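You operate a simulated robot arm through the tools that you are given. There is no shell and no other tool. Be economical: measure what you need, move in short steps, check, and stop when the job is done.

The job below is to be done with a simulated robot arm. You get a single attempt, and the scene is never put back.

TASK
Test deck three's steam: valve three on, one shot, vent it clear, valve off.
Fine: vent till the glass clears and shut the vent again; the door stays shut.

It is judged by the outcome, as a careful person would: the job done as asked, and still so three seconds after it is handed in. It fails if anything else is knocked over, pushed out of place, dropped, spilled or broken.

THE ROBOT
A 6-joint arm with a four-finger gripper on a trunk, on a base that drives. Base frame: it is fixed to the floor where the robot stands at the start and does not move with it; the origin is under the middle of the robot, x ahead of it, y to its left, z up. Lengths are in mm, angles in rad, forces in N, time in s.
With the tool pointing down near the work surface it reaches from about 300 to 700 mm from the robot's upright axis, wherever it stands. Its first joint turns from -2.897 to 2.897 rad. Places, roughly: floor dial one [800, 100, 1700]; floor dial three [800, 100, 900]; floor dial two [800, 100, 1300]; hearth of deck three [500, 1000, 900]; light button one [800, 100, 1900]; light button two [800, 100, 1500]; oven door three [200, 600, 1100]; start button one [800, 100, 1800]; start button three [800, 100, 1000]; start button two [800, 100, 1400]; steam button one [700, 200, 1900]; steam button three [700, 200, 1100]; steam button two [700, 200, 1500]; timer dial one [700, 200, 1800]; timer dial two [700, 200, 1400]; top dial one [700, 200, 1700]. Payload 3.43 kg.
The TCP is the grasp point between the finger pads, 30 mm short of the fingertips. In the tool frame z runs along the fingers and y along their closing line. Largest opening 120 mm; the body of the gripper starts 85 mm behind the TCP.
Orientation is told as [roll, pitch, yaw] about the base's x, y, z axes, in that order, counted from this pose: with the fingers straight down and closing along the base's y, the tool's x points along the base's -x, its y along +y and its z along -z.

THE INTERFACE
- The arm moves only by the tool servo_tool. Its argument "plan" is a list of rows, each an object of numbers (a shift or turn left out is 0, a gripper value left out holds the last): "ax", "ay", "az": the turn, a rotation vector about the tool's x, y, z in units of 8 degrees (1.0 is 8 degrees); "x", "y", "z": the shift along the tool's x, y, z in units of 50 mm (1.0 is 50 mm); "gripper": the gripper command, from -1 (shut) to 1 (fully open), values between in proportion. In form: [{"ax": .., "ay": .., "az": .., "x": .., "y": .., "z": .., "gripper": ..}, ...]. A call has 1 to 8 rows; each row shifts and turns the commanded pose from where the row before left it, along the tool's axes as they then stand. A call with a number of a shift or a turn outside -1 to 1 is refused whole. Each row takes 0.2 s and may step no farther than 50 mm and 0.15 rad from the row before; otherwise, or with a gripper value out of range, the whole call is refused. A pose out of reach is approached as far as the arm can. The call stops where the force on the tool passes 40 N (or 10 N more than at its start, if that is more) or the arm is blocked; 0.2 s more then pass. The fingers move at their own pace and stop on an object; they squeeze with about 26 N. The grip force told is the motor's: it shows also when the fingers shut on nothing. Time passes only in rows, and 0.2 s behind the last, so rows that do not move let the fingers close. It gives the time, the measured TCP pose, the force on the tool (base axes), the opening and the grip force at its end, in the units of the frame above (readings bear some noise), with the torque about the TCP (base axes, N m) and any sound that the robot's microphone picked up.
- Cameras (640 x 400 px; columns grow to the right, rows downward): "scene" is now at [44.7, 147.2, 1772]; the picture's right is [0.11, -0.99, 0.00], its down [-0.88, -0.09, -0.47] and it looks along [0.47, 0.05, -0.88] (base axes); focal length 214 px, centre (320, 200). "wrist" rides on the gripper at [71, -17, -121] in the tool frame; the picture's right is [0.23, 0.97, 0.00], its down [-0.81, 0.19, -0.55] and it looks along [-0.54, 0.13, 0.83] (tool axes); focal length 275 px, centre (320, 200). There is no depth. A picture from a camera that has moved, and an enlarged one, comes with that camera's place and axes in the base frame and with its lens.
- snapshot(camera): a new picture of that camera. The clock stands still meanwhile.
- move_column(by): slides the trunk up (or, below 0, down) by that many mm; the arm and the scene camera ride with it, the base frame stays. It gives what a move gives, with no picture.
- roll_base(legs): drives the robot by 1 to 6 legs, each [ahead, left, turn to the left] in mm, mm and rad, along the robot's own axes; the way and the turn of a leg run together, so that a leg with both is an arc; at most 1500 mm and 3.142 rad a leg. The arm and the cameras ride along, it lands a little off, and it stops where it bumps. It gives what a move gives.
- aim_head(pan, tilt): turns the head with the scene camera to pan (to the left, within 2.094 rad either way) and tilt (down, from -0.506 to 1.204), counted from straight ahead of the robot. It gives what a move gives.
- zoom(camera, box): a new picture of the part [left, top, right, bottom] of that camera's present view, enlarged. The clock stands still meanwhile.
- close_job(): hands the job in; it is judged then, once.

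Go step by step. Nothing tells you exact positions but the pictures and the camera data: compare them with the known pose of the tool, close in by small moves and look again before you grip or let go. The budget is 120 turns and 90 pictures, counting those below and the enlarged ones. Unless the task says otherwise, let go and move clear before handing in, and close with one line.

The tools are called after "Request:" as name(argument=value, ...) on one line, values as JSON. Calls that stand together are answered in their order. servo_tool: Moves the arm, as the interface text tells. Its arguments: {"type":"object","properties":{"plan":{"type":"array","items":{"type":"object","properties":{"ax":{"type":"number"},"ay":{"type":"number"},"az":{"type":"number"},"x":{"type":"number"},"y":{"type":"number"},"z":{"type":"number"},"gripper":{"type":"number"}}}}},"required":["plan"]} The other tools are called the same way: move_column (by) slides the trunk up or down; roll_base (legs) drives the base; aim_head (pan, tilt) turns the head that bears the scene camera; snapshot (camera) takes a picture; zoom (camera, box) takes an enlarged picture of a part of a camera's view; close_job () hands the job in.

At the start:

```text
t: 0.0
eef_pos: [226.6, 424.5, 1323.4]
tool_rot: [-0.042, 0.018, -0.026]
force: [0.4, -0.7, 0.1]
ft_torque: [0.01, 0.06, -0.02]
width: 120.1
grasp_force: 0.1
trunk travel left (down, up): [-300.0, 140.0]
robot x, y, heading: [-1.1, 2.6, 0.0]
head pan, tilt: [2.1, 1.08]
```

scene: 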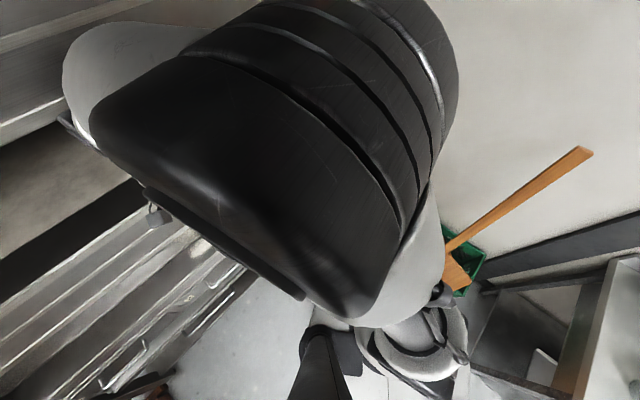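
wrist: 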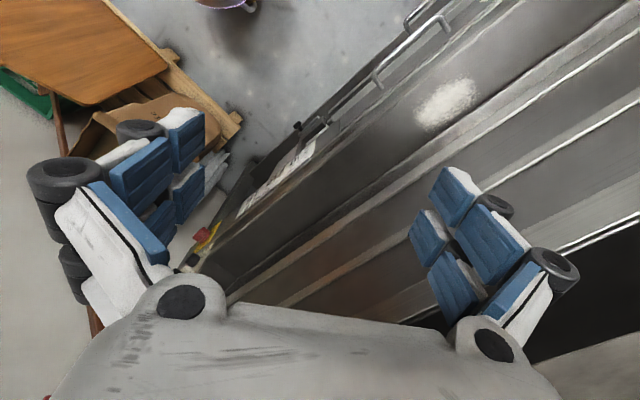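

The controls should be ahead of the robot, around x 700–800, and the oven decks to the left. I'll turn the head to look at the control panel first.

Request:
aim_head(pan=0.3, tilt=0.6)

Request:
snapshot(camera="scene")

```text
t: 1.8
eef_pos: [229.9, 424.0, 1324.3]
tool_rot: [-0.039, 0.019, -0.034]
force: [0.6, -0.3, -0.6]
ft_torque: [0.06, 0.03, -0.05]
width: 120.0
grasp_force: 0.0
trunk travel left (down, up): [-300.0, 140.0]
robot x, y, heading: [2.5, -0.2, -0.002]
head pan, tilt: [0.3, 0.6]
```

```text
87 pictures are left
camera scene: at [-33.1, 227.6, 1809.4], right [0.99, 0.16, 0.0], down [0.09, -0.56, -0.83], along [-0.13, 0.82, -0.57], focal length 214 px, centre (320, 200)
```

scene: 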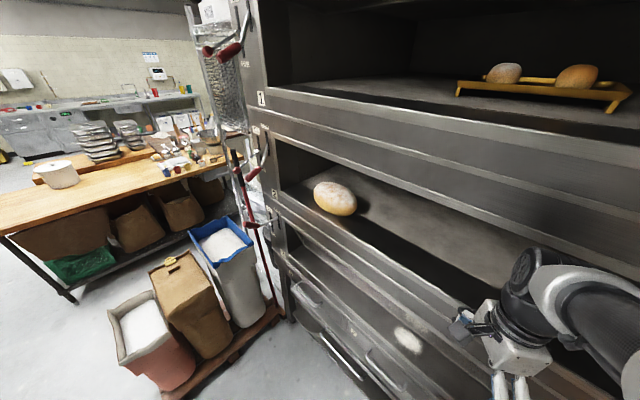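

The ovens are to the left (+y), and the panel is further to the right. The pan appears to run the other way from what was stated, so I'll pan toward +x.

Request:
aim_head(pan=1.5, tilt=0.6)

Request:
snapshot(camera="scene")

```text
t: 3.2
eef_pos: [228.9, 422.9, 1323.7]
tool_rot: [-0.042, 0.017, -0.036]
force: [0.9, -0.6, -0.5]
ft_torque: [0.04, 0.01, 0.01]
width: 120.2
grasp_force: 0.2
trunk travel left (down, up): [-300.0, 140.0]
robot x, y, heading: [1.5, 1.4, -0.0]
head pan, tilt: [1.499, 0.6]
```

```text
86 pictures are left
camera scene: at [-25.7, 228.5, 1809.4], right [1.0, 0.07, 0.0], down [0.04, -0.56, -0.83], along [-0.06, 0.82, -0.56], focal length 214 px, centre (320, 200)
```

scene: 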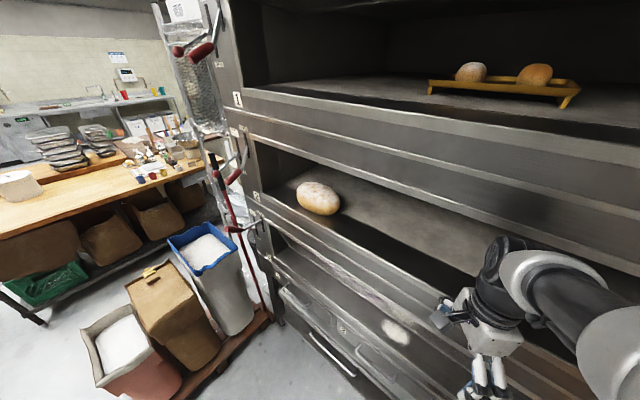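

The camera data doesn't match the pan values yet, so I'll take another picture before moving the head again.

Request:
aim_head(pan=0.1, tilt=0.5)

```text
t: 4.7
eef_pos: [229.9, 423.9, 1323.7]
tool_rot: [-0.044, 0.018, -0.036]
force: [-0.1, -0.9, 0.2]
ft_torque: [0.0, 0.04, 0.01]
width: 120.1
grasp_force: 0.0
trunk travel left (down, up): [-300.0, 140.0]
robot x, y, heading: [-1.8, 0.1, 0.003]
head pan, tilt: [0.099, 0.499]
```

Head reports pan 0.1; now a picture to see what that actually shows.

Request:
snapshot(camera="scene")

```text
85 pictures are left
camera scene: at [-18.2, 231.3, 1818.5], right [1.0, -0.01, 0.0], down [-0.01, -0.48, -0.88], along [0.01, 0.88, -0.48], focal length 214 px, centre (320, 200)
```

scene: 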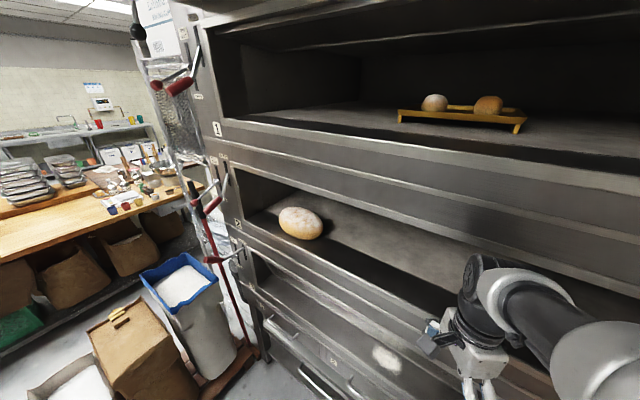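

The picture's yaw hardly changed with pan: 1.73, 1.64, then 1.56. I'll test with a clearly different pan.

Request:
aim_head(pan=-0.9, tilt=0.5)

Request:
snapshot(camera="wrist")

Request:
snapshot(camera="scene")

```text
t: 6.0
eef_pos: [229.4, 422.3, 1323.3]
tool_rot: [-0.042, 0.017, -0.036]
force: [-0.7, -1.0, -0.1]
ft_torque: [0.0, 0.01, 0.01]
width: 120.3
grasp_force: 0.1
trunk travel left (down, up): [-300.0, 140.0]
robot x, y, heading: [0.7, -4.6, -0.001]
head pan, tilt: [-0.901, 0.499]
```

```text
84 pictures are left
camera wrist: at [159.8, 414.3, 1445.6], right [-0.2, 0.98, -0.04], down [0.83, 0.19, 0.53], along [0.53, 0.07, -0.85], focal length 275 px, centre (320, 200)
```

wrist: 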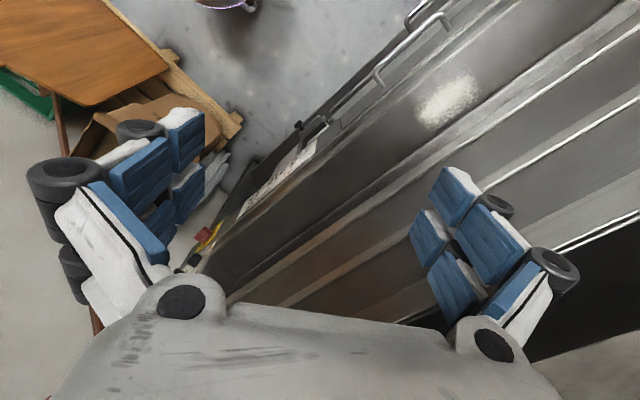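

```text
83 pictures are left
camera scene: at [-11.7, 231.0, 1818.5], right [1.0, -0.09, 0.0], down [-0.04, -0.48, -0.88], along [0.07, 0.87, -0.48], focal length 214 px, centre (320, 200)
```

scene: 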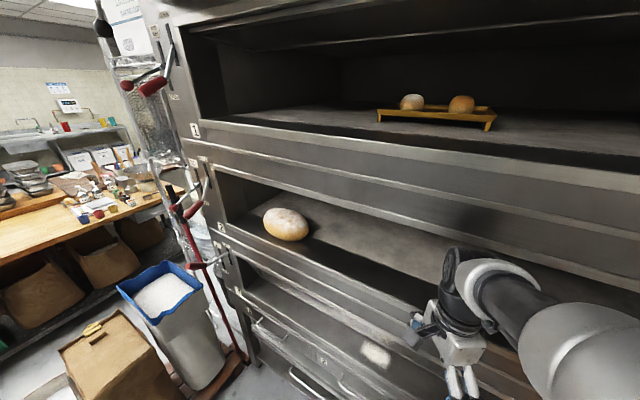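

The view turns only about 0.08 rad right per call. I'll repeat with the far-right limit to see whether it lags or scales.

Request:
aim_head(pan=-2.0, tilt=0.5)

Request:
aim_head(pan=-2.0, tilt=0.4)

Request:
snapshot(camera="scene")

```text
t: 7.3
eef_pos: [229.1, 423.9, 1322.4]
tool_rot: [-0.041, 0.018, -0.035]
force: [0.5, -0.6, -0.1]
ft_torque: [0.0, 0.02, -0.03]
width: 120.0
grasp_force: 0.1
trunk travel left (down, up): [-300.0, 140.0]
robot x, y, heading: [3.3, -2.5, 0.001]
head pan, tilt: [-2.0, 0.499]
```

```text
t: 8.0
eef_pos: [228.7, 422.4, 1323.8]
tool_rot: [-0.041, 0.016, -0.035]
force: [-0.1, -0.5, -0.9]
ft_torque: [0.03, 0.03, -0.02]
width: 119.9
grasp_force: 0.0
trunk travel left (down, up): [-300.0, 140.0]
robot x, y, heading: [-0.7, -1.0, 0.003]
head pan, tilt: [-2.0, 0.4]
```

```text
82 pictures are left
camera scene: at [-0.1, 231.0, 1827.6], right [0.98, -0.21, 0.0], down [-0.08, -0.38, -0.92], along [0.19, 0.9, -0.39], focal length 214 px, centre (320, 200)
```

scene: 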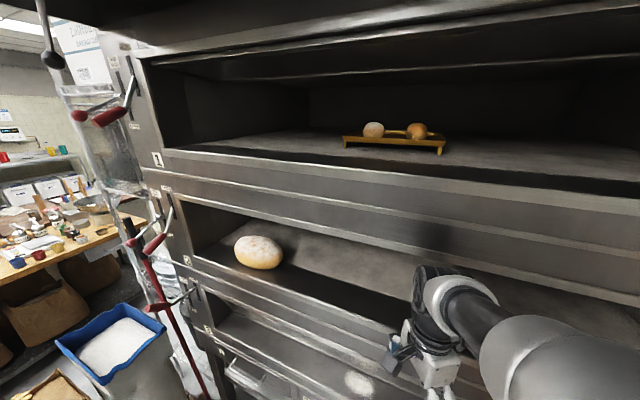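

The view is turning at about -0.06 rad/s whatever I command. I'll try an opposite command to see whether the direction changes.

Request:
aim_head(pan=2.0, tilt=0.4)

Request:
zoom(camera="scene", box=[320, 0, 640, 200])

```text
t: 11.3
eef_pos: [227.6, 423.5, 1319.5]
tool_rot: [-0.048, 0.019, -0.03]
force: [-0.1, 0.8, 0.1]
ft_torque: [-0.02, 0.02, 0.0]
width: 120.3
grasp_force: 0.1
trunk travel left (down, up): [-300.0, 140.0]
robot x, y, heading: [-0.2, -1.0, -0.001]
head pan, tilt: [2.0, 0.4]
```

```text
2.00 times, centred on (480, 100) of scene
camera zoom: at [-53.0, 226.6, 1827.7], right [0.93, 0.36, 0.0], down [0.14, -0.36, -0.92], along [-0.33, 0.86, -0.39], focal length 429 px, centre (0, 400)
```

zoom: 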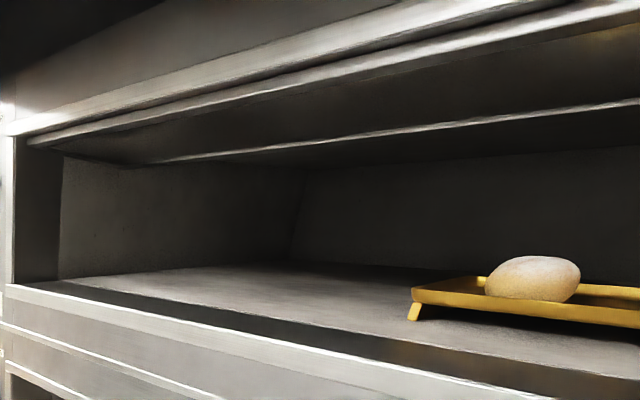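

With pan 2.0 the view turned left to yaw 1.94, so the head does respond. I'll go to pan 0 with two calls and look.

Request:
aim_head(pan=0.0, tilt=0.4)

Request:
snapshot(camera="scene")

```text
t: 13.2
eef_pos: [230.5, 423.8, 1324.0]
tool_rot: [-0.043, 0.019, -0.034]
force: [0.0, 0.6, 0.4]
ft_torque: [-0.07, -0.06, 0.04]
width: 120.2
grasp_force: 0.0
trunk travel left (down, up): [-300.0, 140.0]
robot x, y, heading: [-0.1, -1.0, 0.002]
head pan, tilt: [0.0, 0.4]
```

```text
80 pictures are left
camera scene: at [-42.7, 229.9, 1827.7], right [0.97, 0.25, 0.0], down [0.1, -0.38, -0.92], along [-0.23, 0.89, -0.39], focal length 214 px, centre (320, 200)
```

scene: 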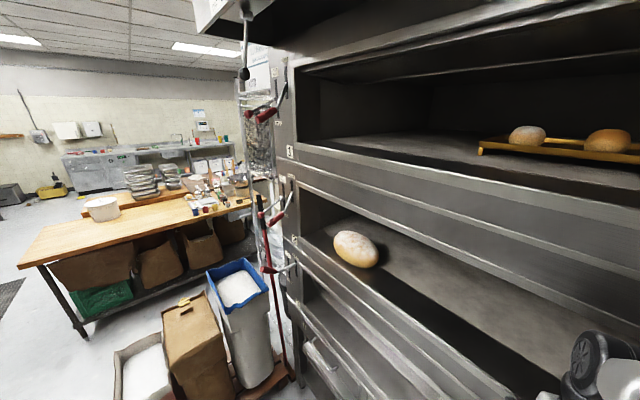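

Rightward pan appears very slow. I'll send a batch of rightward commands to use up time and see where it ends up.

Request:
aim_head(pan=-2.0, tilt=0.4)

Request:
aim_head(pan=-2.0, tilt=1.1)

Request:
aim_head(pan=-2.0, tilt=0.0)

Request:
aim_head(pan=-2.0, tilt=1.1)

Request:
aim_head(pan=-2.0, tilt=0.4)

Request:
snapshot(camera="scene")

```text
t: 15.1
eef_pos: [228.7, 424.3, 1323.5]
tool_rot: [-0.043, 0.018, -0.033]
force: [0.2, 0.1, -0.2]
ft_torque: [0.04, 0.08, 0.0]
width: 119.8
grasp_force: 0.0
trunk travel left (down, up): [-300.0, 140.0]
robot x, y, heading: [2.4, -2.4, 0.0]
head pan, tilt: [-2.0, 0.4]
```

```text
t: 16.2
eef_pos: [229.3, 422.5, 1323.5]
tool_rot: [-0.043, 0.017, -0.035]
force: [0.5, -0.7, -0.1]
ft_torque: [0.05, 0.05, 0.01]
width: 120.0
grasp_force: 0.0
trunk travel left (down, up): [-300.0, 140.0]
robot x, y, heading: [0.5, -2.4, -0.004]
head pan, tilt: [-2.0, 1.1]
```

```text
t: 17.5
eef_pos: [229.0, 424.6, 1325.1]
tool_rot: [-0.041, 0.017, -0.033]
force: [0.5, -0.6, -0.7]
ft_torque: [0.03, 0.04, -0.02]
width: 119.8
grasp_force: 0.0
trunk travel left (down, up): [-300.0, 140.0]
robot x, y, heading: [1.3, 3.3, 0.003]
head pan, tilt: [-2.0, 0.0]
```

```text
t: 18.9
eef_pos: [229.7, 423.7, 1323.6]
tool_rot: [-0.043, 0.017, -0.035]
force: [0.3, 0.0, -0.5]
ft_torque: [0.0, 0.03, 0.01]
width: 120.0
grasp_force: 0.0
trunk travel left (down, up): [-300.0, 140.0]
robot x, y, heading: [-2.5, -2.2, -0.002]
head pan, tilt: [-2.0, 1.1]
```

```text
t: 19.9
eef_pos: [229.1, 423.1, 1323.6]
tool_rot: [-0.042, 0.017, -0.033]
force: [0.9, 0.3, -0.3]
ft_torque: [0.02, 0.04, -0.01]
width: 120.1
grasp_force: 0.0
trunk travel left (down, up): [-300.0, 140.0]
robot x, y, heading: [1.6, -2.6, 0.002]
head pan, tilt: [-2.0, 0.4]
```

```text
79 pictures are left
camera scene: at [-7.2, 232.2, 1827.6], right [0.99, -0.13, 0.0], down [-0.05, -0.39, -0.92], along [0.12, 0.91, -0.39], focal length 214 px, centre (320, 200)
```

scene: 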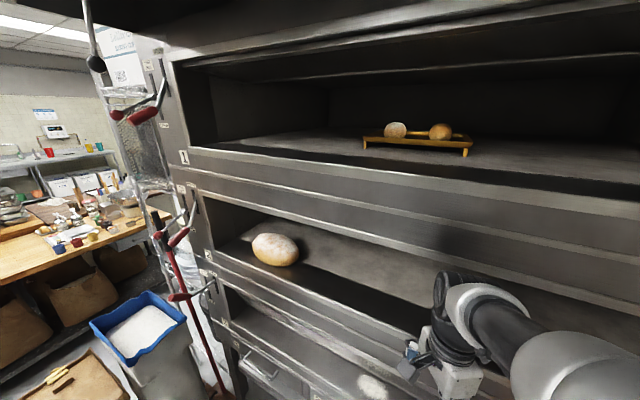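

The left edge of the oven carries rods and red-handled levers, which may be valves or vents. I'll zoom in on those.

Request:
zoom(camera="scene", box=[70, 40, 230, 140])

Request:
zoom(camera="scene", box=[120, 170, 280, 270])

Request:
zoom(camera="scene", box=[140, 240, 396, 400])

```text
4.00 times, centred on (150, 90) of scene
camera zoom: at [-7.2, 232.2, 1827.6], right [0.99, -0.13, 0.0], down [-0.05, -0.39, -0.92], along [0.12, 0.91, -0.39], focal length 858 px, centre (1000, 640)
```

zoom: 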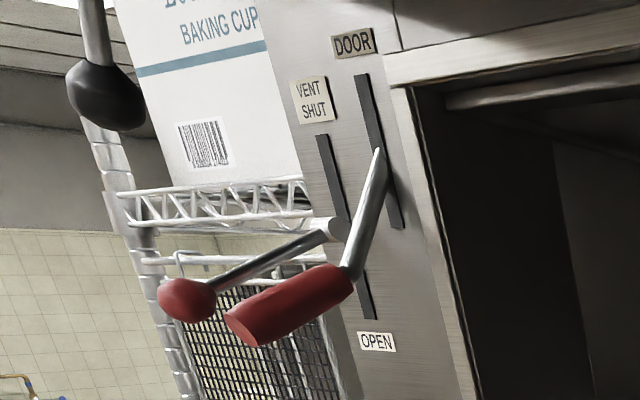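

```text
4.00 times, centred on (200, 220) of scene
camera zoom: at [-7.2, 232.2, 1827.6], right [0.99, -0.13, 0.0], down [-0.05, -0.39, -0.92], along [0.12, 0.91, -0.39], focal length 858 px, centre (800, 120)
```

zoom: 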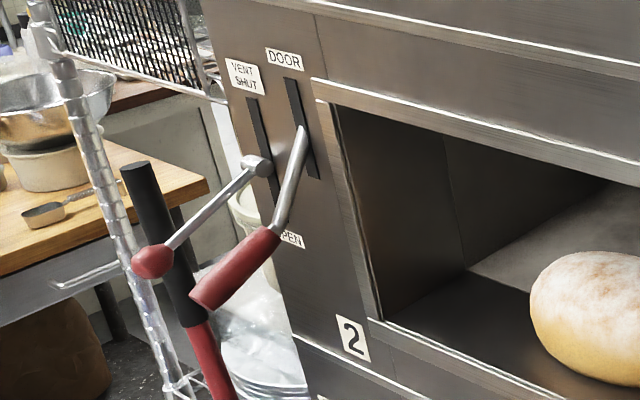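

```text
2.50 times, centred on (268, 320) of scene
camera zoom: at [-7.2, 232.2, 1827.6], right [0.99, -0.13, 0.0], down [-0.05, -0.39, -0.92], along [0.12, 0.91, -0.39], focal length 536 px, centre (450, -100)
```

zoom: 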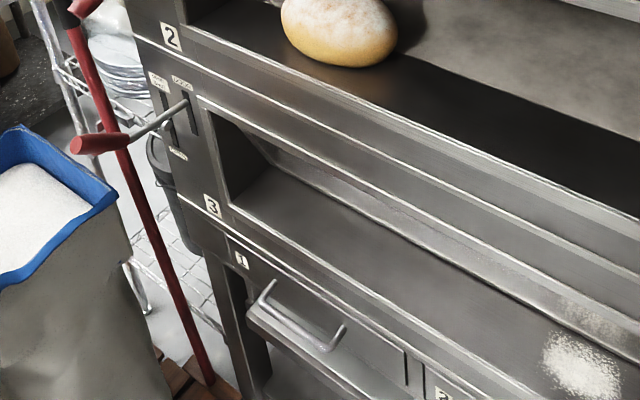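

Each deck has a vent lever (SHUT at the top, OPEN at the bottom) and a door lever on the oven's left edge. The panel is at the right end, so I'll bring the gripper toward it and look with the wrist camera, translating first and then yawing.

Request:
servo_tool(plan=[{"x": -0.2, "y": -0.9}, {"x": -0.2, "y": -0.9}, {"x": -0.2, "y": -0.9}, {"x": -0.2, "y": -0.9}, {"x": -0.2, "y": -0.9, "az": -0.9}, {"x": -0.2, "y": -0.9, "az": -0.9}, {"az": -0.9}, {"az": -0.9}])

Request:
servo_tool(plan=[{"az": -0.9}, {"az": -0.9}, {"ay": -0.95}, {"ay": -0.95}, {"ay": -0.95}, {"ay": -0.95}, {"ay": -0.95}, {"ay": -0.95}])

Request:
snapshot(camera="wrist")

```text
t: 21.7
eef_pos: [286.0, 151.7, 1334.2]
tool_rot: [-0.029, 0.036, 0.477]
force: [0.3, 0.3, -0.2]
ft_torque: [0.01, 0.03, -0.02]
width: 119.9
grasp_force: 0.0
trunk travel left (down, up): [-300.0, 140.0]
robot x, y, heading: [1.5, -1.1, 0.0]
head pan, tilt: [-2.0, 0.4]
```

```text
t: 23.5
eef_pos: [341.0, 179.1, 1389.3]
tool_rot: [-0.026, -0.751, 0.744]
force: [0.9, 0.2, 0.5]
ft_torque: [0.01, 0.0, -0.01]
width: 120.1
grasp_force: 0.1
out of reach, approached as far as the arm can: row 6, 7, 8
trunk travel left (down, up): [-300.0, 140.0]
robot x, y, heading: [3.2, 1.5, 0.002]
head pan, tilt: [-2.0, 0.4]
```

```text
75 pictures are left
camera wrist: at [251.3, 78.2, 1429.4], right [-0.77, 0.61, -0.18], down [0.02, 0.3, 0.95], along [0.64, 0.73, -0.24], focal length 275 px, centre (320, 200)
```

wrist: 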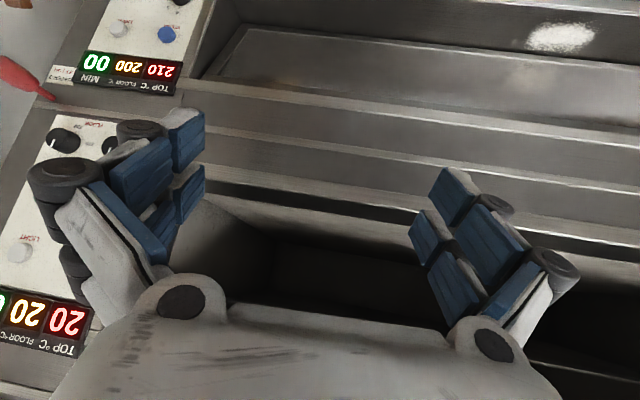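

The panel shows upside down at the left: deck three's display (210/200/00) has a blue button beside it, which I place at about (724, 172, 1112). I'll lower the trunk for a better view, check the scene camera, and zoom in on the panel.

Request:
zoom(camera="wrist", box=[0, 0, 208, 130])

Request:
move_column(by=-200)

Request:
snapshot(camera="wrist")

Request:
snapshot(camera="scene")

```text
3.08 times, centred on (104, 65) of wrist
camera zoom: at [251.3, 78.2, 1429.4], right [-0.77, 0.61, -0.18], down [0.02, 0.3, 0.95], along [0.64, 0.73, -0.24], focal length 847 px, centre (985, 615)
```

zoom: 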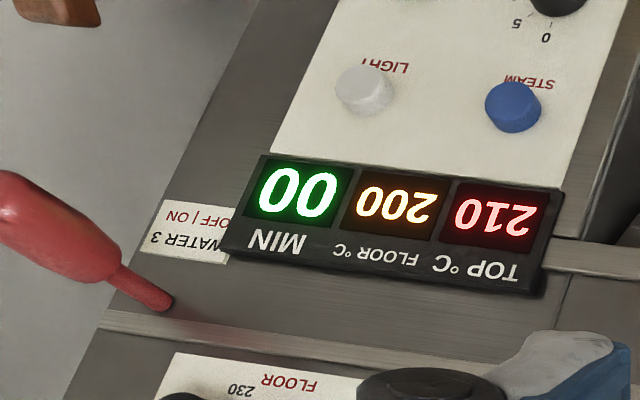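

```text
t: 25.7
eef_pos: [340.3, 179.8, 1192.0]
tool_rot: [-0.026, -0.751, 0.743]
force: [0.9, 0.0, -0.1]
ft_torque: [0.0, 0.04, 0.01]
width: 119.9
grasp_force: 0.1
trunk travel left (down, up): [-100.0, 340.0]
robot x, y, heading: [2.0, -1.5, 0.003]
head pan, tilt: [-2.0, 0.4]
```

```text
73 pictures are left
camera wrist: at [251.0, 78.4, 1229.5], right [-0.77, 0.61, -0.17], down [0.02, 0.3, 0.95], along [0.64, 0.73, -0.24], focal length 275 px, centre (320, 200)
```

wrist: 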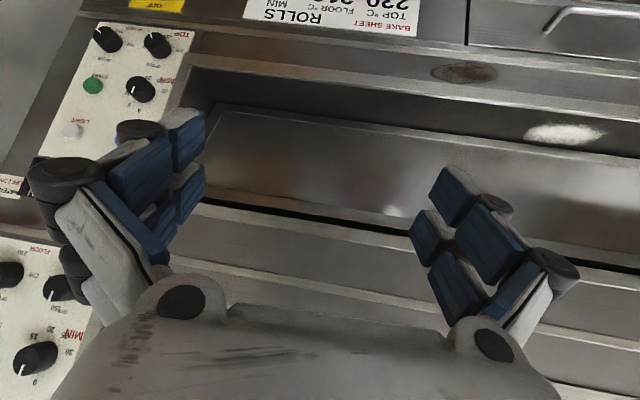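

```text
72 pictures are left
camera scene: at [-58.0, 56.1, 1627.8], right [-0.91, 0.42, 0.0], down [0.16, 0.35, -0.92], along [-0.38, -0.84, -0.39], focal length 214 px, centre (320, 200)
```

scene: 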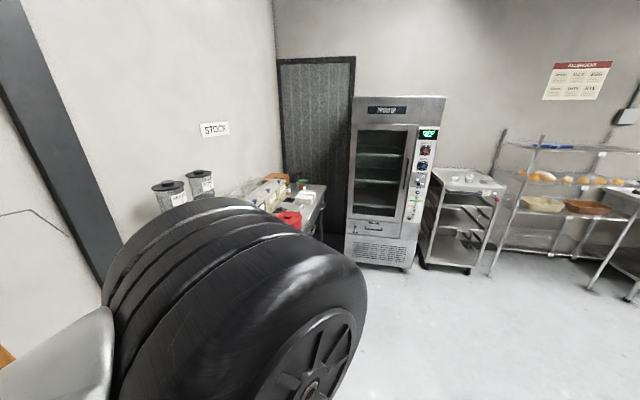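

The head had only been blocked by the arm, and now pans properly. Deck three's valve is the red handle by the "WATER 3 OFF|ON" label next to the display. I'll look at the free space ahead and to the right.

Request:
aim_head(pan=-0.7, tilt=0.7)

Request:
snapshot(camera="scene")

```text
t: 27.2
eef_pos: [340.6, 179.2, 1189.4]
tool_rot: [-0.024, -0.749, 0.743]
force: [0.5, 1.1, -0.2]
ft_torque: [-0.01, 0.0, -0.01]
width: 120.1
grasp_force: 0.1
trunk travel left (down, up): [-100.0, 340.0]
robot x, y, heading: [1.8, 1.7, -0.003]
head pan, tilt: [-0.7, 0.7]
```

```text
71 pictures are left
camera scene: at [45.5, 85.5, 1600.8], right [-0.64, -0.76, 0.0], down [-0.49, 0.42, -0.77], along [0.58, -0.49, -0.64], focal length 214 px, centre (320, 200)
```

scene: 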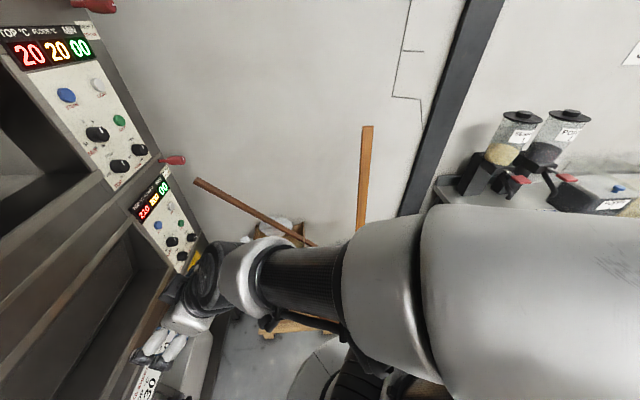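

This is a good view of the panel. I'll zoom in on deck three's controls and the red handle.

Request:
zoom(camera="scene", box=[100, 130, 228, 210])

Request:
zoom(camera="scene", box=[0, 0, 192, 120])

Request:
zoom(camera="scene", box=[100, 100, 420, 400])

```text
5.00 times, centred on (164, 170) of scene
camera zoom: at [45.5, 85.5, 1600.8], right [-0.64, -0.76, 0.0], down [-0.49, 0.42, -0.77], along [0.58, -0.49, -0.64], focal length 1072 px, centre (1100, 350)
```

zoom: 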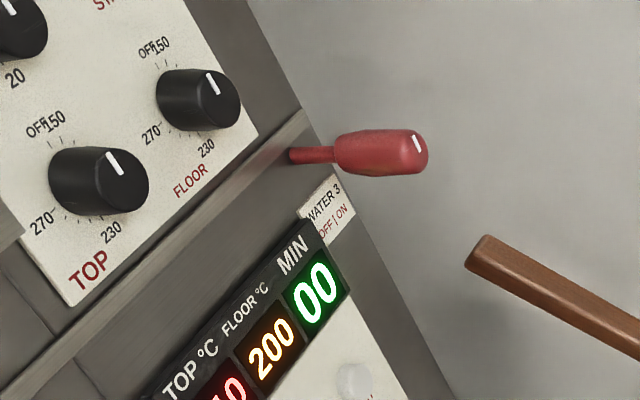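

```text
3.33 times, centred on (96, 60) of scene
camera zoom: at [45.5, 85.5, 1600.8], right [-0.64, -0.76, 0.0], down [-0.49, 0.42, -0.77], along [0.58, -0.49, -0.64], focal length 715 px, centre (1067, 667)
```

zoom: 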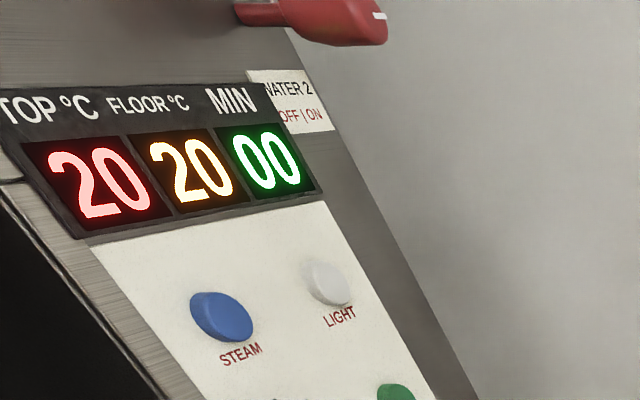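

```text
1.33 times, centred on (260, 250) of scene
camera zoom: at [45.5, 85.5, 1600.8], right [-0.64, -0.76, 0.0], down [-0.49, 0.42, -0.77], along [0.58, -0.49, -0.64], focal length 286 px, centre (400, 133)
```

zoom: 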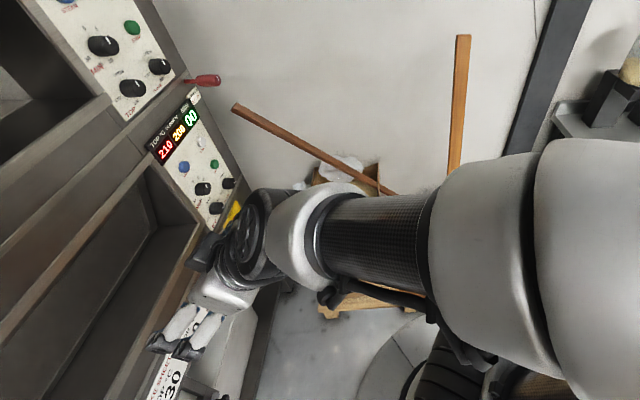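

Deck three's valve knob sticks straight out of the front, roughly 88 mm long and 28 mm thick, with its root near (822, 91, 1264). The steam button is near (720, 175, 1114). I'll drive parallel to the oven front, toward the panel.

Request:
roll_base(legs=[[155, -127, 0]])

Request:
snapshot(camera="scene")

Request:
snapshot(camera="wrist")

```text
t: 28.8
eef_pos: [493.2, 53.1, 1189.5]
tool_rot: [-0.022, -0.749, 0.746]
force: [0.5, -0.7, -0.3]
ft_torque: [0.02, 0.02, 0.06]
width: 120.0
grasp_force: 0.0
trunk travel left (down, up): [-100.0, 340.0]
robot x, y, heading: [152.5, -126.6, -0.003]
head pan, tilt: [-0.7, 0.7]
```

```text
67 pictures are left
camera scene: at [199.5, -41.6, 1600.8], right [-0.64, -0.77, 0.0], down [-0.49, 0.41, -0.76], along [0.59, -0.49, -0.64], focal length 214 px, centre (320, 200)
```

scene: 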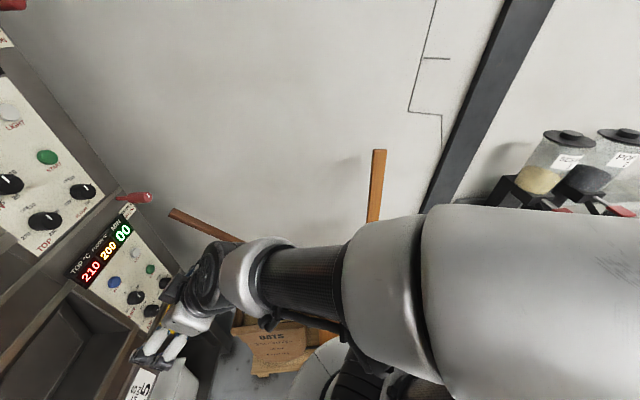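

```text
66 pictures are left
camera wrist: at [404.8, -48.1, 1229.3], right [-0.77, 0.61, -0.17], down [0.02, 0.3, 0.95], along [0.63, 0.73, -0.25], focal length 275 px, centre (320, 200)
```

wrist: 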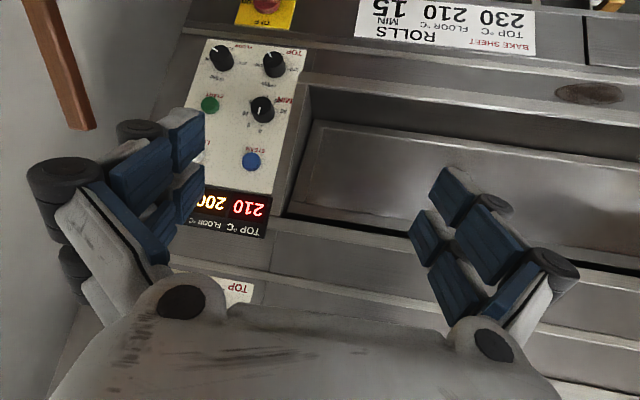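

I'll zoom in on the valve from here so I can triangulate it.

Request:
zoom(camera="scene", box=[64, 170, 192, 250])

Request:
zoom(camera="scene", box=[80, 230, 208, 310])

```text
5.00 times, centred on (128, 210) of scene
camera zoom: at [199.5, -41.6, 1600.8], right [-0.64, -0.77, 0.0], down [-0.49, 0.41, -0.76], along [0.59, -0.49, -0.64], focal length 1072 px, centre (1280, 150)
```

zoom: 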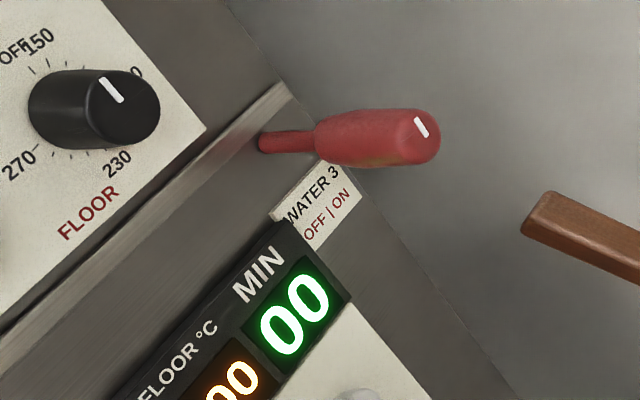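

```text
5.00 times, centred on (144, 270) of scene
camera zoom: at [199.5, -41.6, 1600.8], right [-0.64, -0.77, 0.0], down [-0.49, 0.41, -0.76], along [0.59, -0.49, -0.64], focal length 1072 px, centre (1200, -150)
```

zoom: 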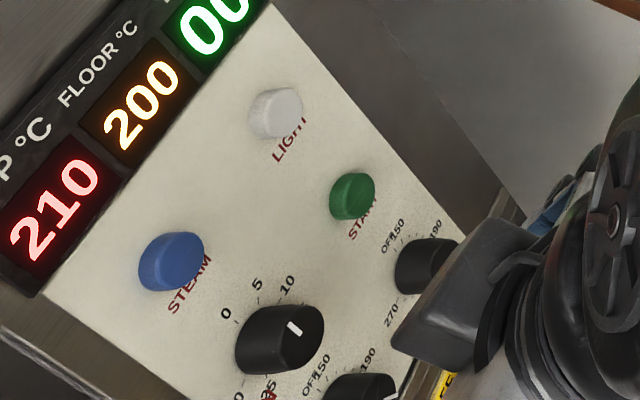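

By triangulation the valve tip is near (829, 27, 1245) and the steam button near (757, 183, 1088), with the front plane about 620 mm out along n. I'll shift right along the front and level the tool.

Request:
servo_tool(plan=[{"y": -0.9, "gripper": 0}, {"y": -0.9}, {"y": -0.9}, {"y": -0.9}, {"ay": -0.95}, {"ay": -0.95}, {"ay": -0.95}])

Request:
servo_tool(plan=[{"ay": -0.95}, {"ay": -0.95}, {"ay": -0.95}])

Request:
snapshot(camera="wrist")

Request:
snapshot(camera="scene")

```text
t: 30.4
eef_pos: [613.0, -80.7, 1192.9]
tool_rot: [-0.044, -1.15, 0.769]
force: [0.1, -0.3, 0.2]
ft_torque: [0.02, 0.01, 0.01]
width: 60.1
grasp_force: 0.1
trunk travel left (down, up): [-100.0, 340.0]
robot x, y, heading: [149.8, -123.9, 0.004]
head pan, tilt: [-0.7, 0.7]
```

```text
t: 31.2
eef_pos: [615.1, -81.4, 1193.1]
tool_rot: [-0.691, -1.54, 1.42]
force: [-1.0, -0.1, 1.0]
ft_torque: [0.0, -0.02, -0.01]
width: 60.0
grasp_force: 0.1
trunk travel left (down, up): [-100.0, 340.0]
robot x, y, heading: [154.6, -126.1, 0.006]
head pan, tilt: [-0.7, 0.7]
```

```text
63 pictures are left
camera wrist: at [535.6, -175.4, 1123.9], right [-0.65, 0.72, -0.25], down [-0.54, -0.2, 0.82], along [0.54, 0.67, 0.52], focal length 275 px, centre (320, 200)
```

wrist: 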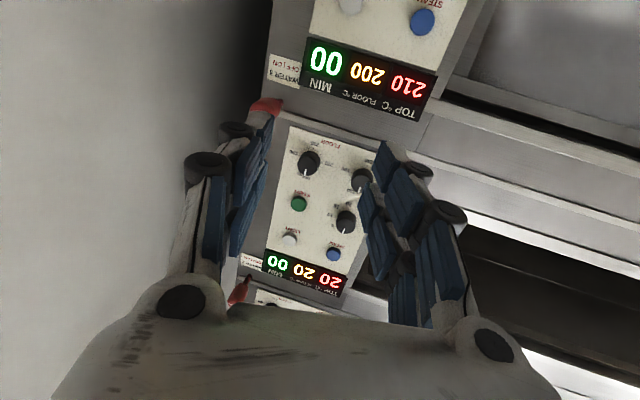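

```text
62 pictures are left
camera scene: at [199.4, -41.1, 1600.8], right [-0.64, -0.77, 0.0], down [-0.49, 0.41, -0.76], along [0.59, -0.49, -0.64], focal length 214 px, centre (320, 200)
```

scene: 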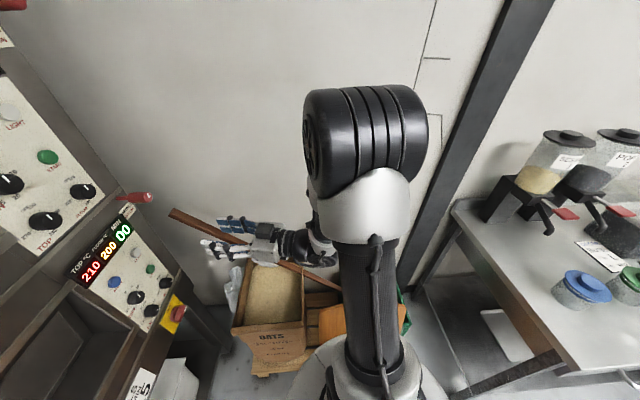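

The tool is level now but yawed about 9° off the front's normal. I'll correct the yaw and line up with the valve axis, staying short of it.

Request:
servo_tool(plan=[{"ax": -1.0, "gripper": 0.2}, {"y": -0.65, "x": -0.35}, {"y": -0.65, "x": -0.35}, {"y": -0.65, "x": -0.35}, {"z": 0.8}])

Request:
snapshot(camera="wrist")

Request:
snapshot(camera="scene")

```text
t: 32.4
eef_pos: [713.7, -109.8, 1245.3]
tool_rot: [-0.449, -1.539, 1.316]
force: [0.4, -0.1, 0.2]
ft_torque: [-0.01, -0.01, -0.04]
width: 71.7
grasp_force: 0.2
trunk travel left (down, up): [-100.0, 340.0]
robot x, y, heading: [151.5, -123.9, 0.005]
head pan, tilt: [-0.7, 0.7]
```

```text
61 pictures are left
camera wrist: at [648.8, -214.5, 1177.0], right [-0.75, 0.62, -0.24], down [-0.5, -0.27, 0.82], along [0.44, 0.73, 0.51], focal length 275 px, centre (320, 200)
```

wrist: 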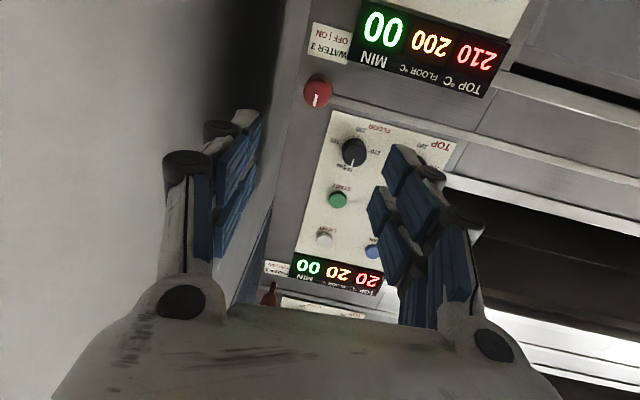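

```text
60 pictures are left
camera scene: at [199.4, -39.7, 1600.7], right [-0.64, -0.77, 0.0], down [-0.49, 0.41, -0.77], along [0.59, -0.49, -0.64], focal length 214 px, centre (320, 200)
```

scene: 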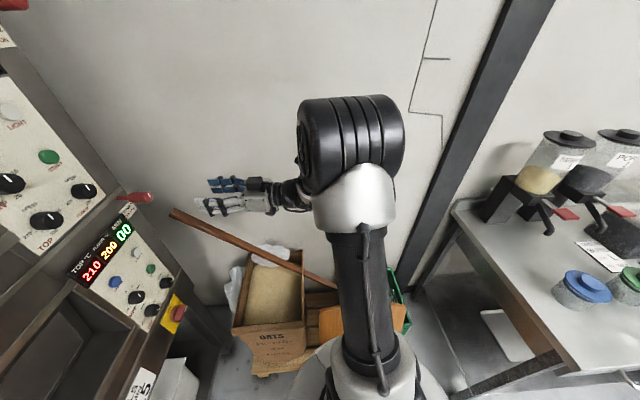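

Now I can see the valve's end face between the fingers. I'll zoom in on its mark.

Request:
zoom(camera="wrist", box=[270, 10, 398, 130])

Request:
zoom(camera="wrist", box=[240, 240, 368, 320])

```text
3.33 times, centred on (334, 70) of wrist
camera zoom: at [648.8, -214.5, 1177.0], right [-0.75, 0.62, -0.24], down [-0.5, -0.27, 0.82], along [0.44, 0.73, 0.51], focal length 918 px, centre (273, 633)
```

zoom: 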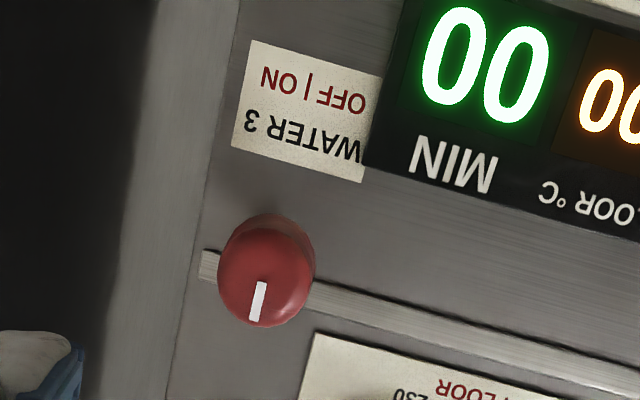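

```text
5.00 times, centred on (304, 280) of wrist
camera zoom: at [648.8, -214.5, 1177.0], right [-0.75, 0.62, -0.24], down [-0.5, -0.27, 0.82], along [0.44, 0.73, 0.51], focal length 1376 px, centre (400, -200)
```

zoom: 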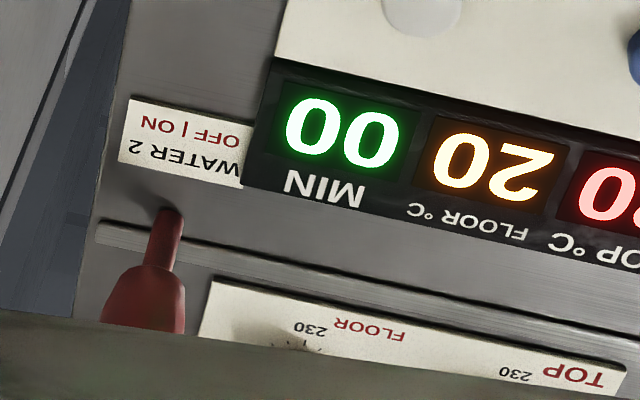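

Valve three's mark points straight up. I'll check the other two valves' marks to learn which position means OFF.

Request:
aim_head(pan=-0.2, tilt=0.0)

Request:
snapshot(camera="scene")

```text
t: 33.4
eef_pos: [713.4, -111.2, 1245.6]
tool_rot: [-0.481, -1.54, 1.351]
force: [-0.5, -0.1, 0.4]
ft_torque: [0.02, 0.03, 0.0]
width: 71.8
grasp_force: 0.0
trunk travel left (down, up): [-100.0, 340.0]
robot x, y, heading: [150.3, -125.7, 0.003]
head pan, tilt: [-0.201, 0.0]
```

```text
57 pictures are left
camera scene: at [221.9, -4.0, 1664.6], right [-0.2, -0.98, 0.0], down [0.0, 0.0, -1.0], along [0.98, -0.2, 0.0], focal length 214 px, centre (320, 200)
```

scene: 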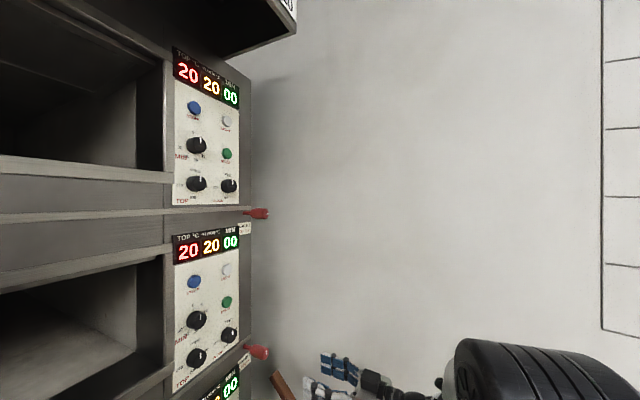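

Request:
zoom(camera="scene", box=[230, 195, 294, 235])

Request:
zoom(camera="scene", box=[230, 0, 310, 60])

Request:
zoom(camera="scene", box=[230, 335, 294, 375])

```text
10.00 times, centred on (262, 215) of scene
camera zoom: at [221.9, -4.0, 1664.6], right [-0.2, -0.98, 0.0], down [0.0, 0.0, -1.0], along [0.98, -0.2, 0.0], focal length 2145 px, centre (900, 50)
```

zoom: 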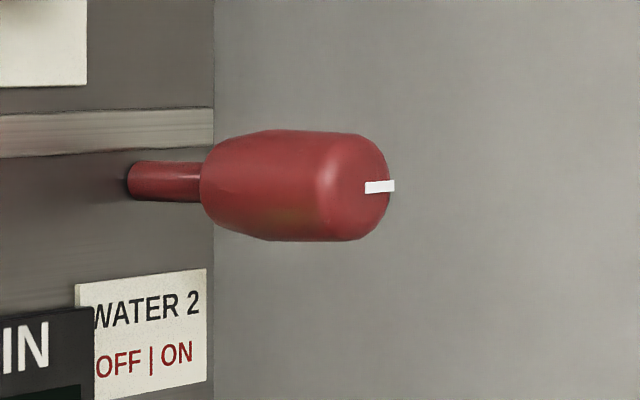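

```text
6.67 times, centred on (270, 30) of scene
camera zoom: at [221.9, -4.0, 1664.6], right [-0.2, -0.98, 0.0], down [0.0, 0.0, -1.0], along [0.98, -0.2, 0.0], focal length 1430 px, centre (653, 1333)
```

zoom: 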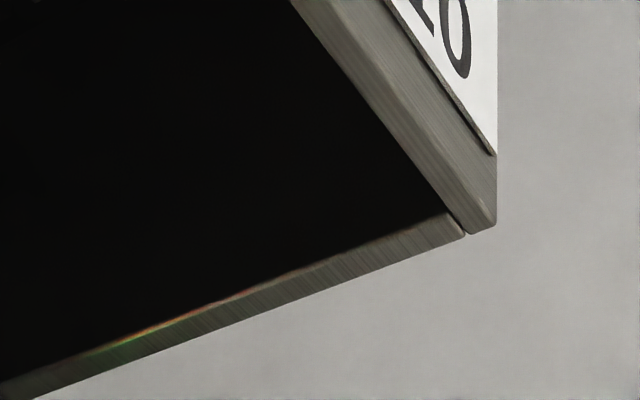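

```text
10.00 times, centred on (262, 355) of scene
camera zoom: at [221.9, -4.0, 1664.6], right [-0.2, -0.98, 0.0], down [0.0, 0.0, -1.0], along [0.98, -0.2, 0.0], focal length 2145 px, centre (900, -1350)
```

zoom: 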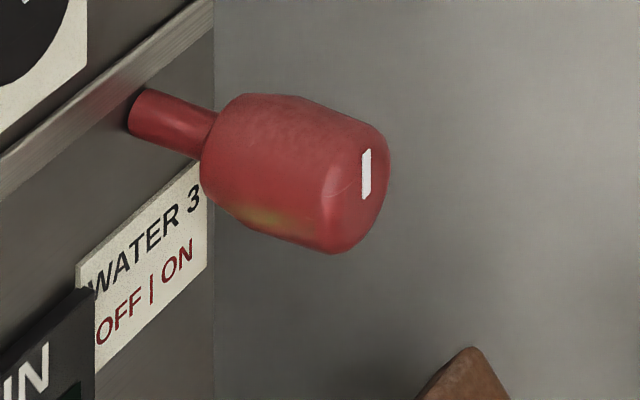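

Valve two's mark points right and valve three's points up, so for valve three up should be OFF and a clockwise quarter turn ON. The tool axis is lined up with the knob, so I'll advance most of the way and check.

Request:
servo_tool(plan=[{"z": 0.8}, {"z": 0.8}, {"z": 0.8}])

Request:
snapshot(camera="wrist")

Request:
zoom(camera="scene", box=[200, 300, 360, 400])

```text
t: 34.2
eef_pos: [792.3, -19.6, 1243.3]
tool_rot: [-0.456, -1.539, 1.324]
force: [0.5, 0.0, -0.1]
ft_torque: [-0.04, 0.04, -0.01]
width: 71.9
grasp_force: 0.0
trunk travel left (down, up): [-100.0, 340.0]
robot x, y, heading: [152.1, -128.5, 0.005]
head pan, tilt: [-0.201, 0.0]
```

```text
53 pictures are left
camera wrist: at [726.6, -124.1, 1174.8], right [-0.74, 0.62, -0.24], down [-0.5, -0.27, 0.82], along [0.44, 0.73, 0.51], focal length 275 px, centre (320, 200)
```

wrist: 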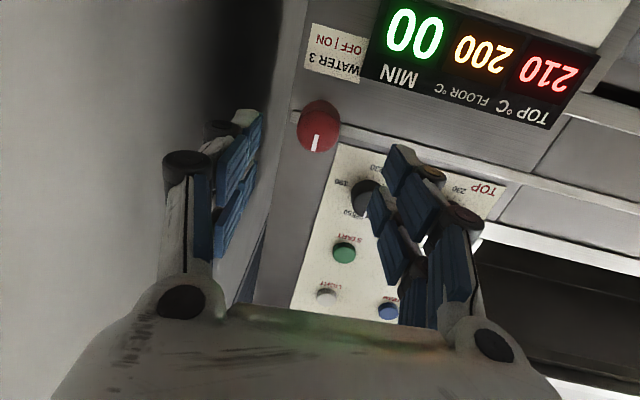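

```text
4.00 times, centred on (280, 350) of scene
camera zoom: at [222.6, -3.3, 1664.5], right [-0.2, -0.98, 0.0], down [0.0, 0.0, -1.0], along [0.98, -0.2, 0.0], focal length 858 px, centre (480, -400)
```

zoom: 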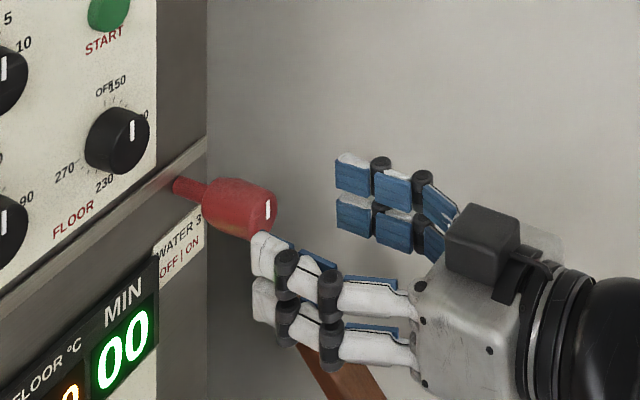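

The knob lies on the tool axis, with its tip roughly 57–80 mm ahead. I'll advance 75 mm and check from the scene view before gripping.

Request:
servo_tool(plan=[{"z": 0.75, "x": 0.06}, {"z": 0.75}])

Request:
zoom(camera="scene", box=[200, 300, 360, 400])

Request:
snapshot(camera="wrist")

```text
t: 34.8
eef_pos: [839.3, 39.5, 1238.2]
tool_rot: [-0.466, -1.541, 1.333]
force: [0.6, -0.1, 0.3]
ft_torque: [0.01, 0.01, 0.04]
width: 72.2
grasp_force: 0.0
trunk travel left (down, up): [-100.0, 340.0]
robot x, y, heading: [154.1, -125.3, -0.003]
head pan, tilt: [-0.201, 0.0]
```

```text
4.00 times, centred on (280, 350) of scene
camera zoom: at [222.3, -3.4, 1664.6], right [-0.2, -0.98, 0.0], down [0.0, 0.0, -1.0], along [0.98, -0.2, 0.0], focal length 858 px, centre (480, -400)
```

zoom: 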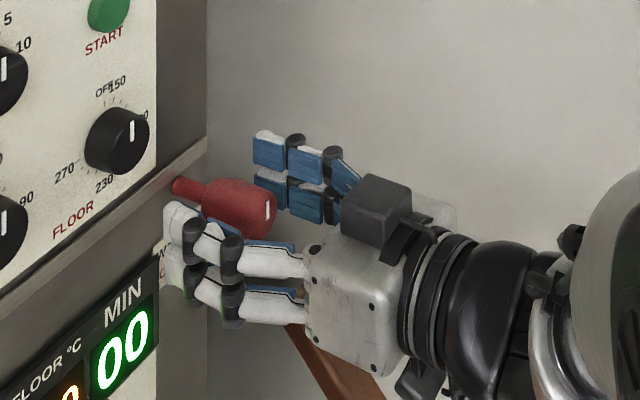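

```text
50 pictures are left
camera wrist: at [773.3, -65.1, 1170.1], right [-0.75, 0.62, -0.24], down [-0.5, -0.27, 0.82], along [0.44, 0.73, 0.51], focal length 275 px, centre (320, 200)
```

wrist: 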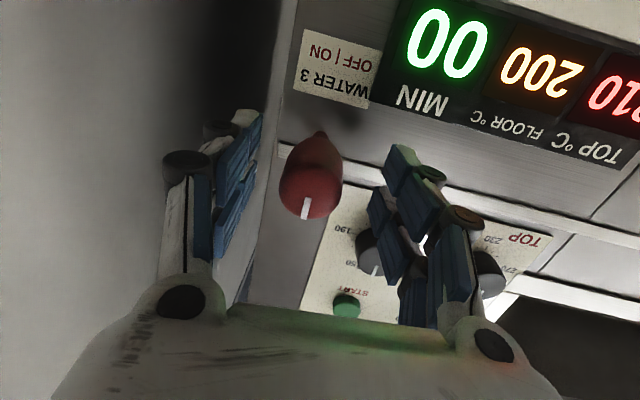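

The knob is between the fingers, with its tip about 10 mm behind the TCP. I'll advance a touch and grip it.

Request:
servo_tool(plan=[{"z": 0.16, "x": -0.06}, {"gripper": -1}, {}, {}, {}, {}, {}])

Request:
snapshot(camera="wrist")

```text
t: 36.4
eef_pos: [846.7, 42.2, 1242.1]
tool_rot: [-0.469, -1.543, 1.339]
force: [15.5, -4.9, 5.9]
ft_torque: [-0.35, 0.11, 0.51]
width: 30.4
grasp_force: 45.0
trunk travel left (down, up): [-100.0, 340.0]
robot x, y, heading: [151.8, -126.7, 0.002]
head pan, tilt: [-0.201, 0.0]
```

```text
49 pictures are left
camera wrist: at [780.6, -62.1, 1173.5], right [-0.74, 0.62, -0.24], down [-0.5, -0.27, 0.82], along [0.45, 0.73, 0.51], focal length 275 px, centre (320, 200)
```

wrist: 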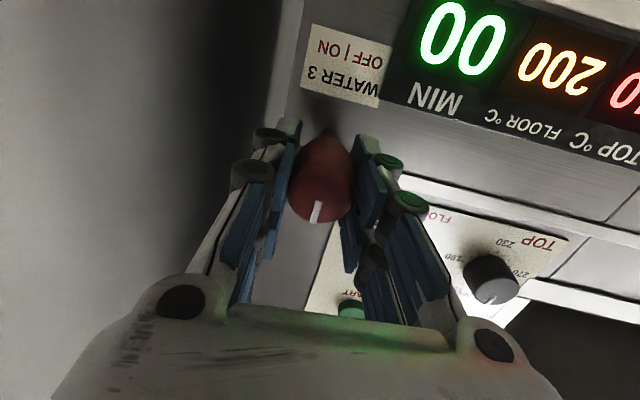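

The knob is gripped at 30 mm with a 15 N sideways load. I'll ease the tool toward that force, then start turning clockwise.

Request:
servo_tool(plan=[{"y": -0.06, "x": -0.03}, {"az": 0.7}, {"az": 0.7}, {"az": 0.7}])

```text
t: 37.4
eef_pos: [848.8, 42.1, 1242.1]
tool_rot: [1.474, -1.287, -0.609]
force: [9.6, -7.8, 3.5]
ft_torque: [-0.8, 0.48, 0.88]
width: 30.9
grasp_force: 44.6
trunk travel left (down, up): [-100.0, 340.0]
robot x, y, heading: [155.5, -128.1, 0.007]
head pan, tilt: [-0.201, 0.0]
```

It turns with little torque. I'll continue the quarter turn.

Request:
servo_tool(plan=[{"az": 0.9}, {"az": 0.9}, {"az": 0.9}, {"az": 0.9}, {"az": 0.9}])

Request:
snapshot(camera="wrist")

```text
t: 38.6
eef_pos: [850.5, 37.5, 1238.7]
tool_rot: [1.533, -0.656, -0.682]
force: [15.6, -15.7, -4.7]
ft_torque: [-0.35, 0.1, 0.65]
width: 30.7
grasp_force: 44.5
trunk travel left (down, up): [-100.0, 340.0]
robot x, y, heading: [154.3, -127.3, 0.001]
head pan, tilt: [-0.201, 0.0]
```

```text
48 pictures are left
camera wrist: at [735.8, -23.6, 1185.3], right [-0.58, 0.52, 0.63], down [0.05, -0.75, 0.66], along [0.81, 0.42, 0.4], focal length 275 px, centre (320, 200)
```

wrist: 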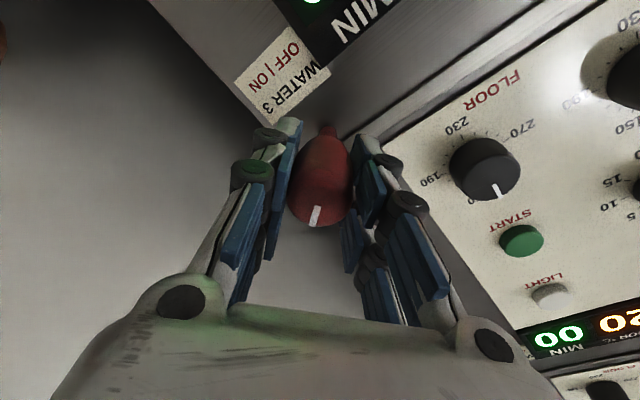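

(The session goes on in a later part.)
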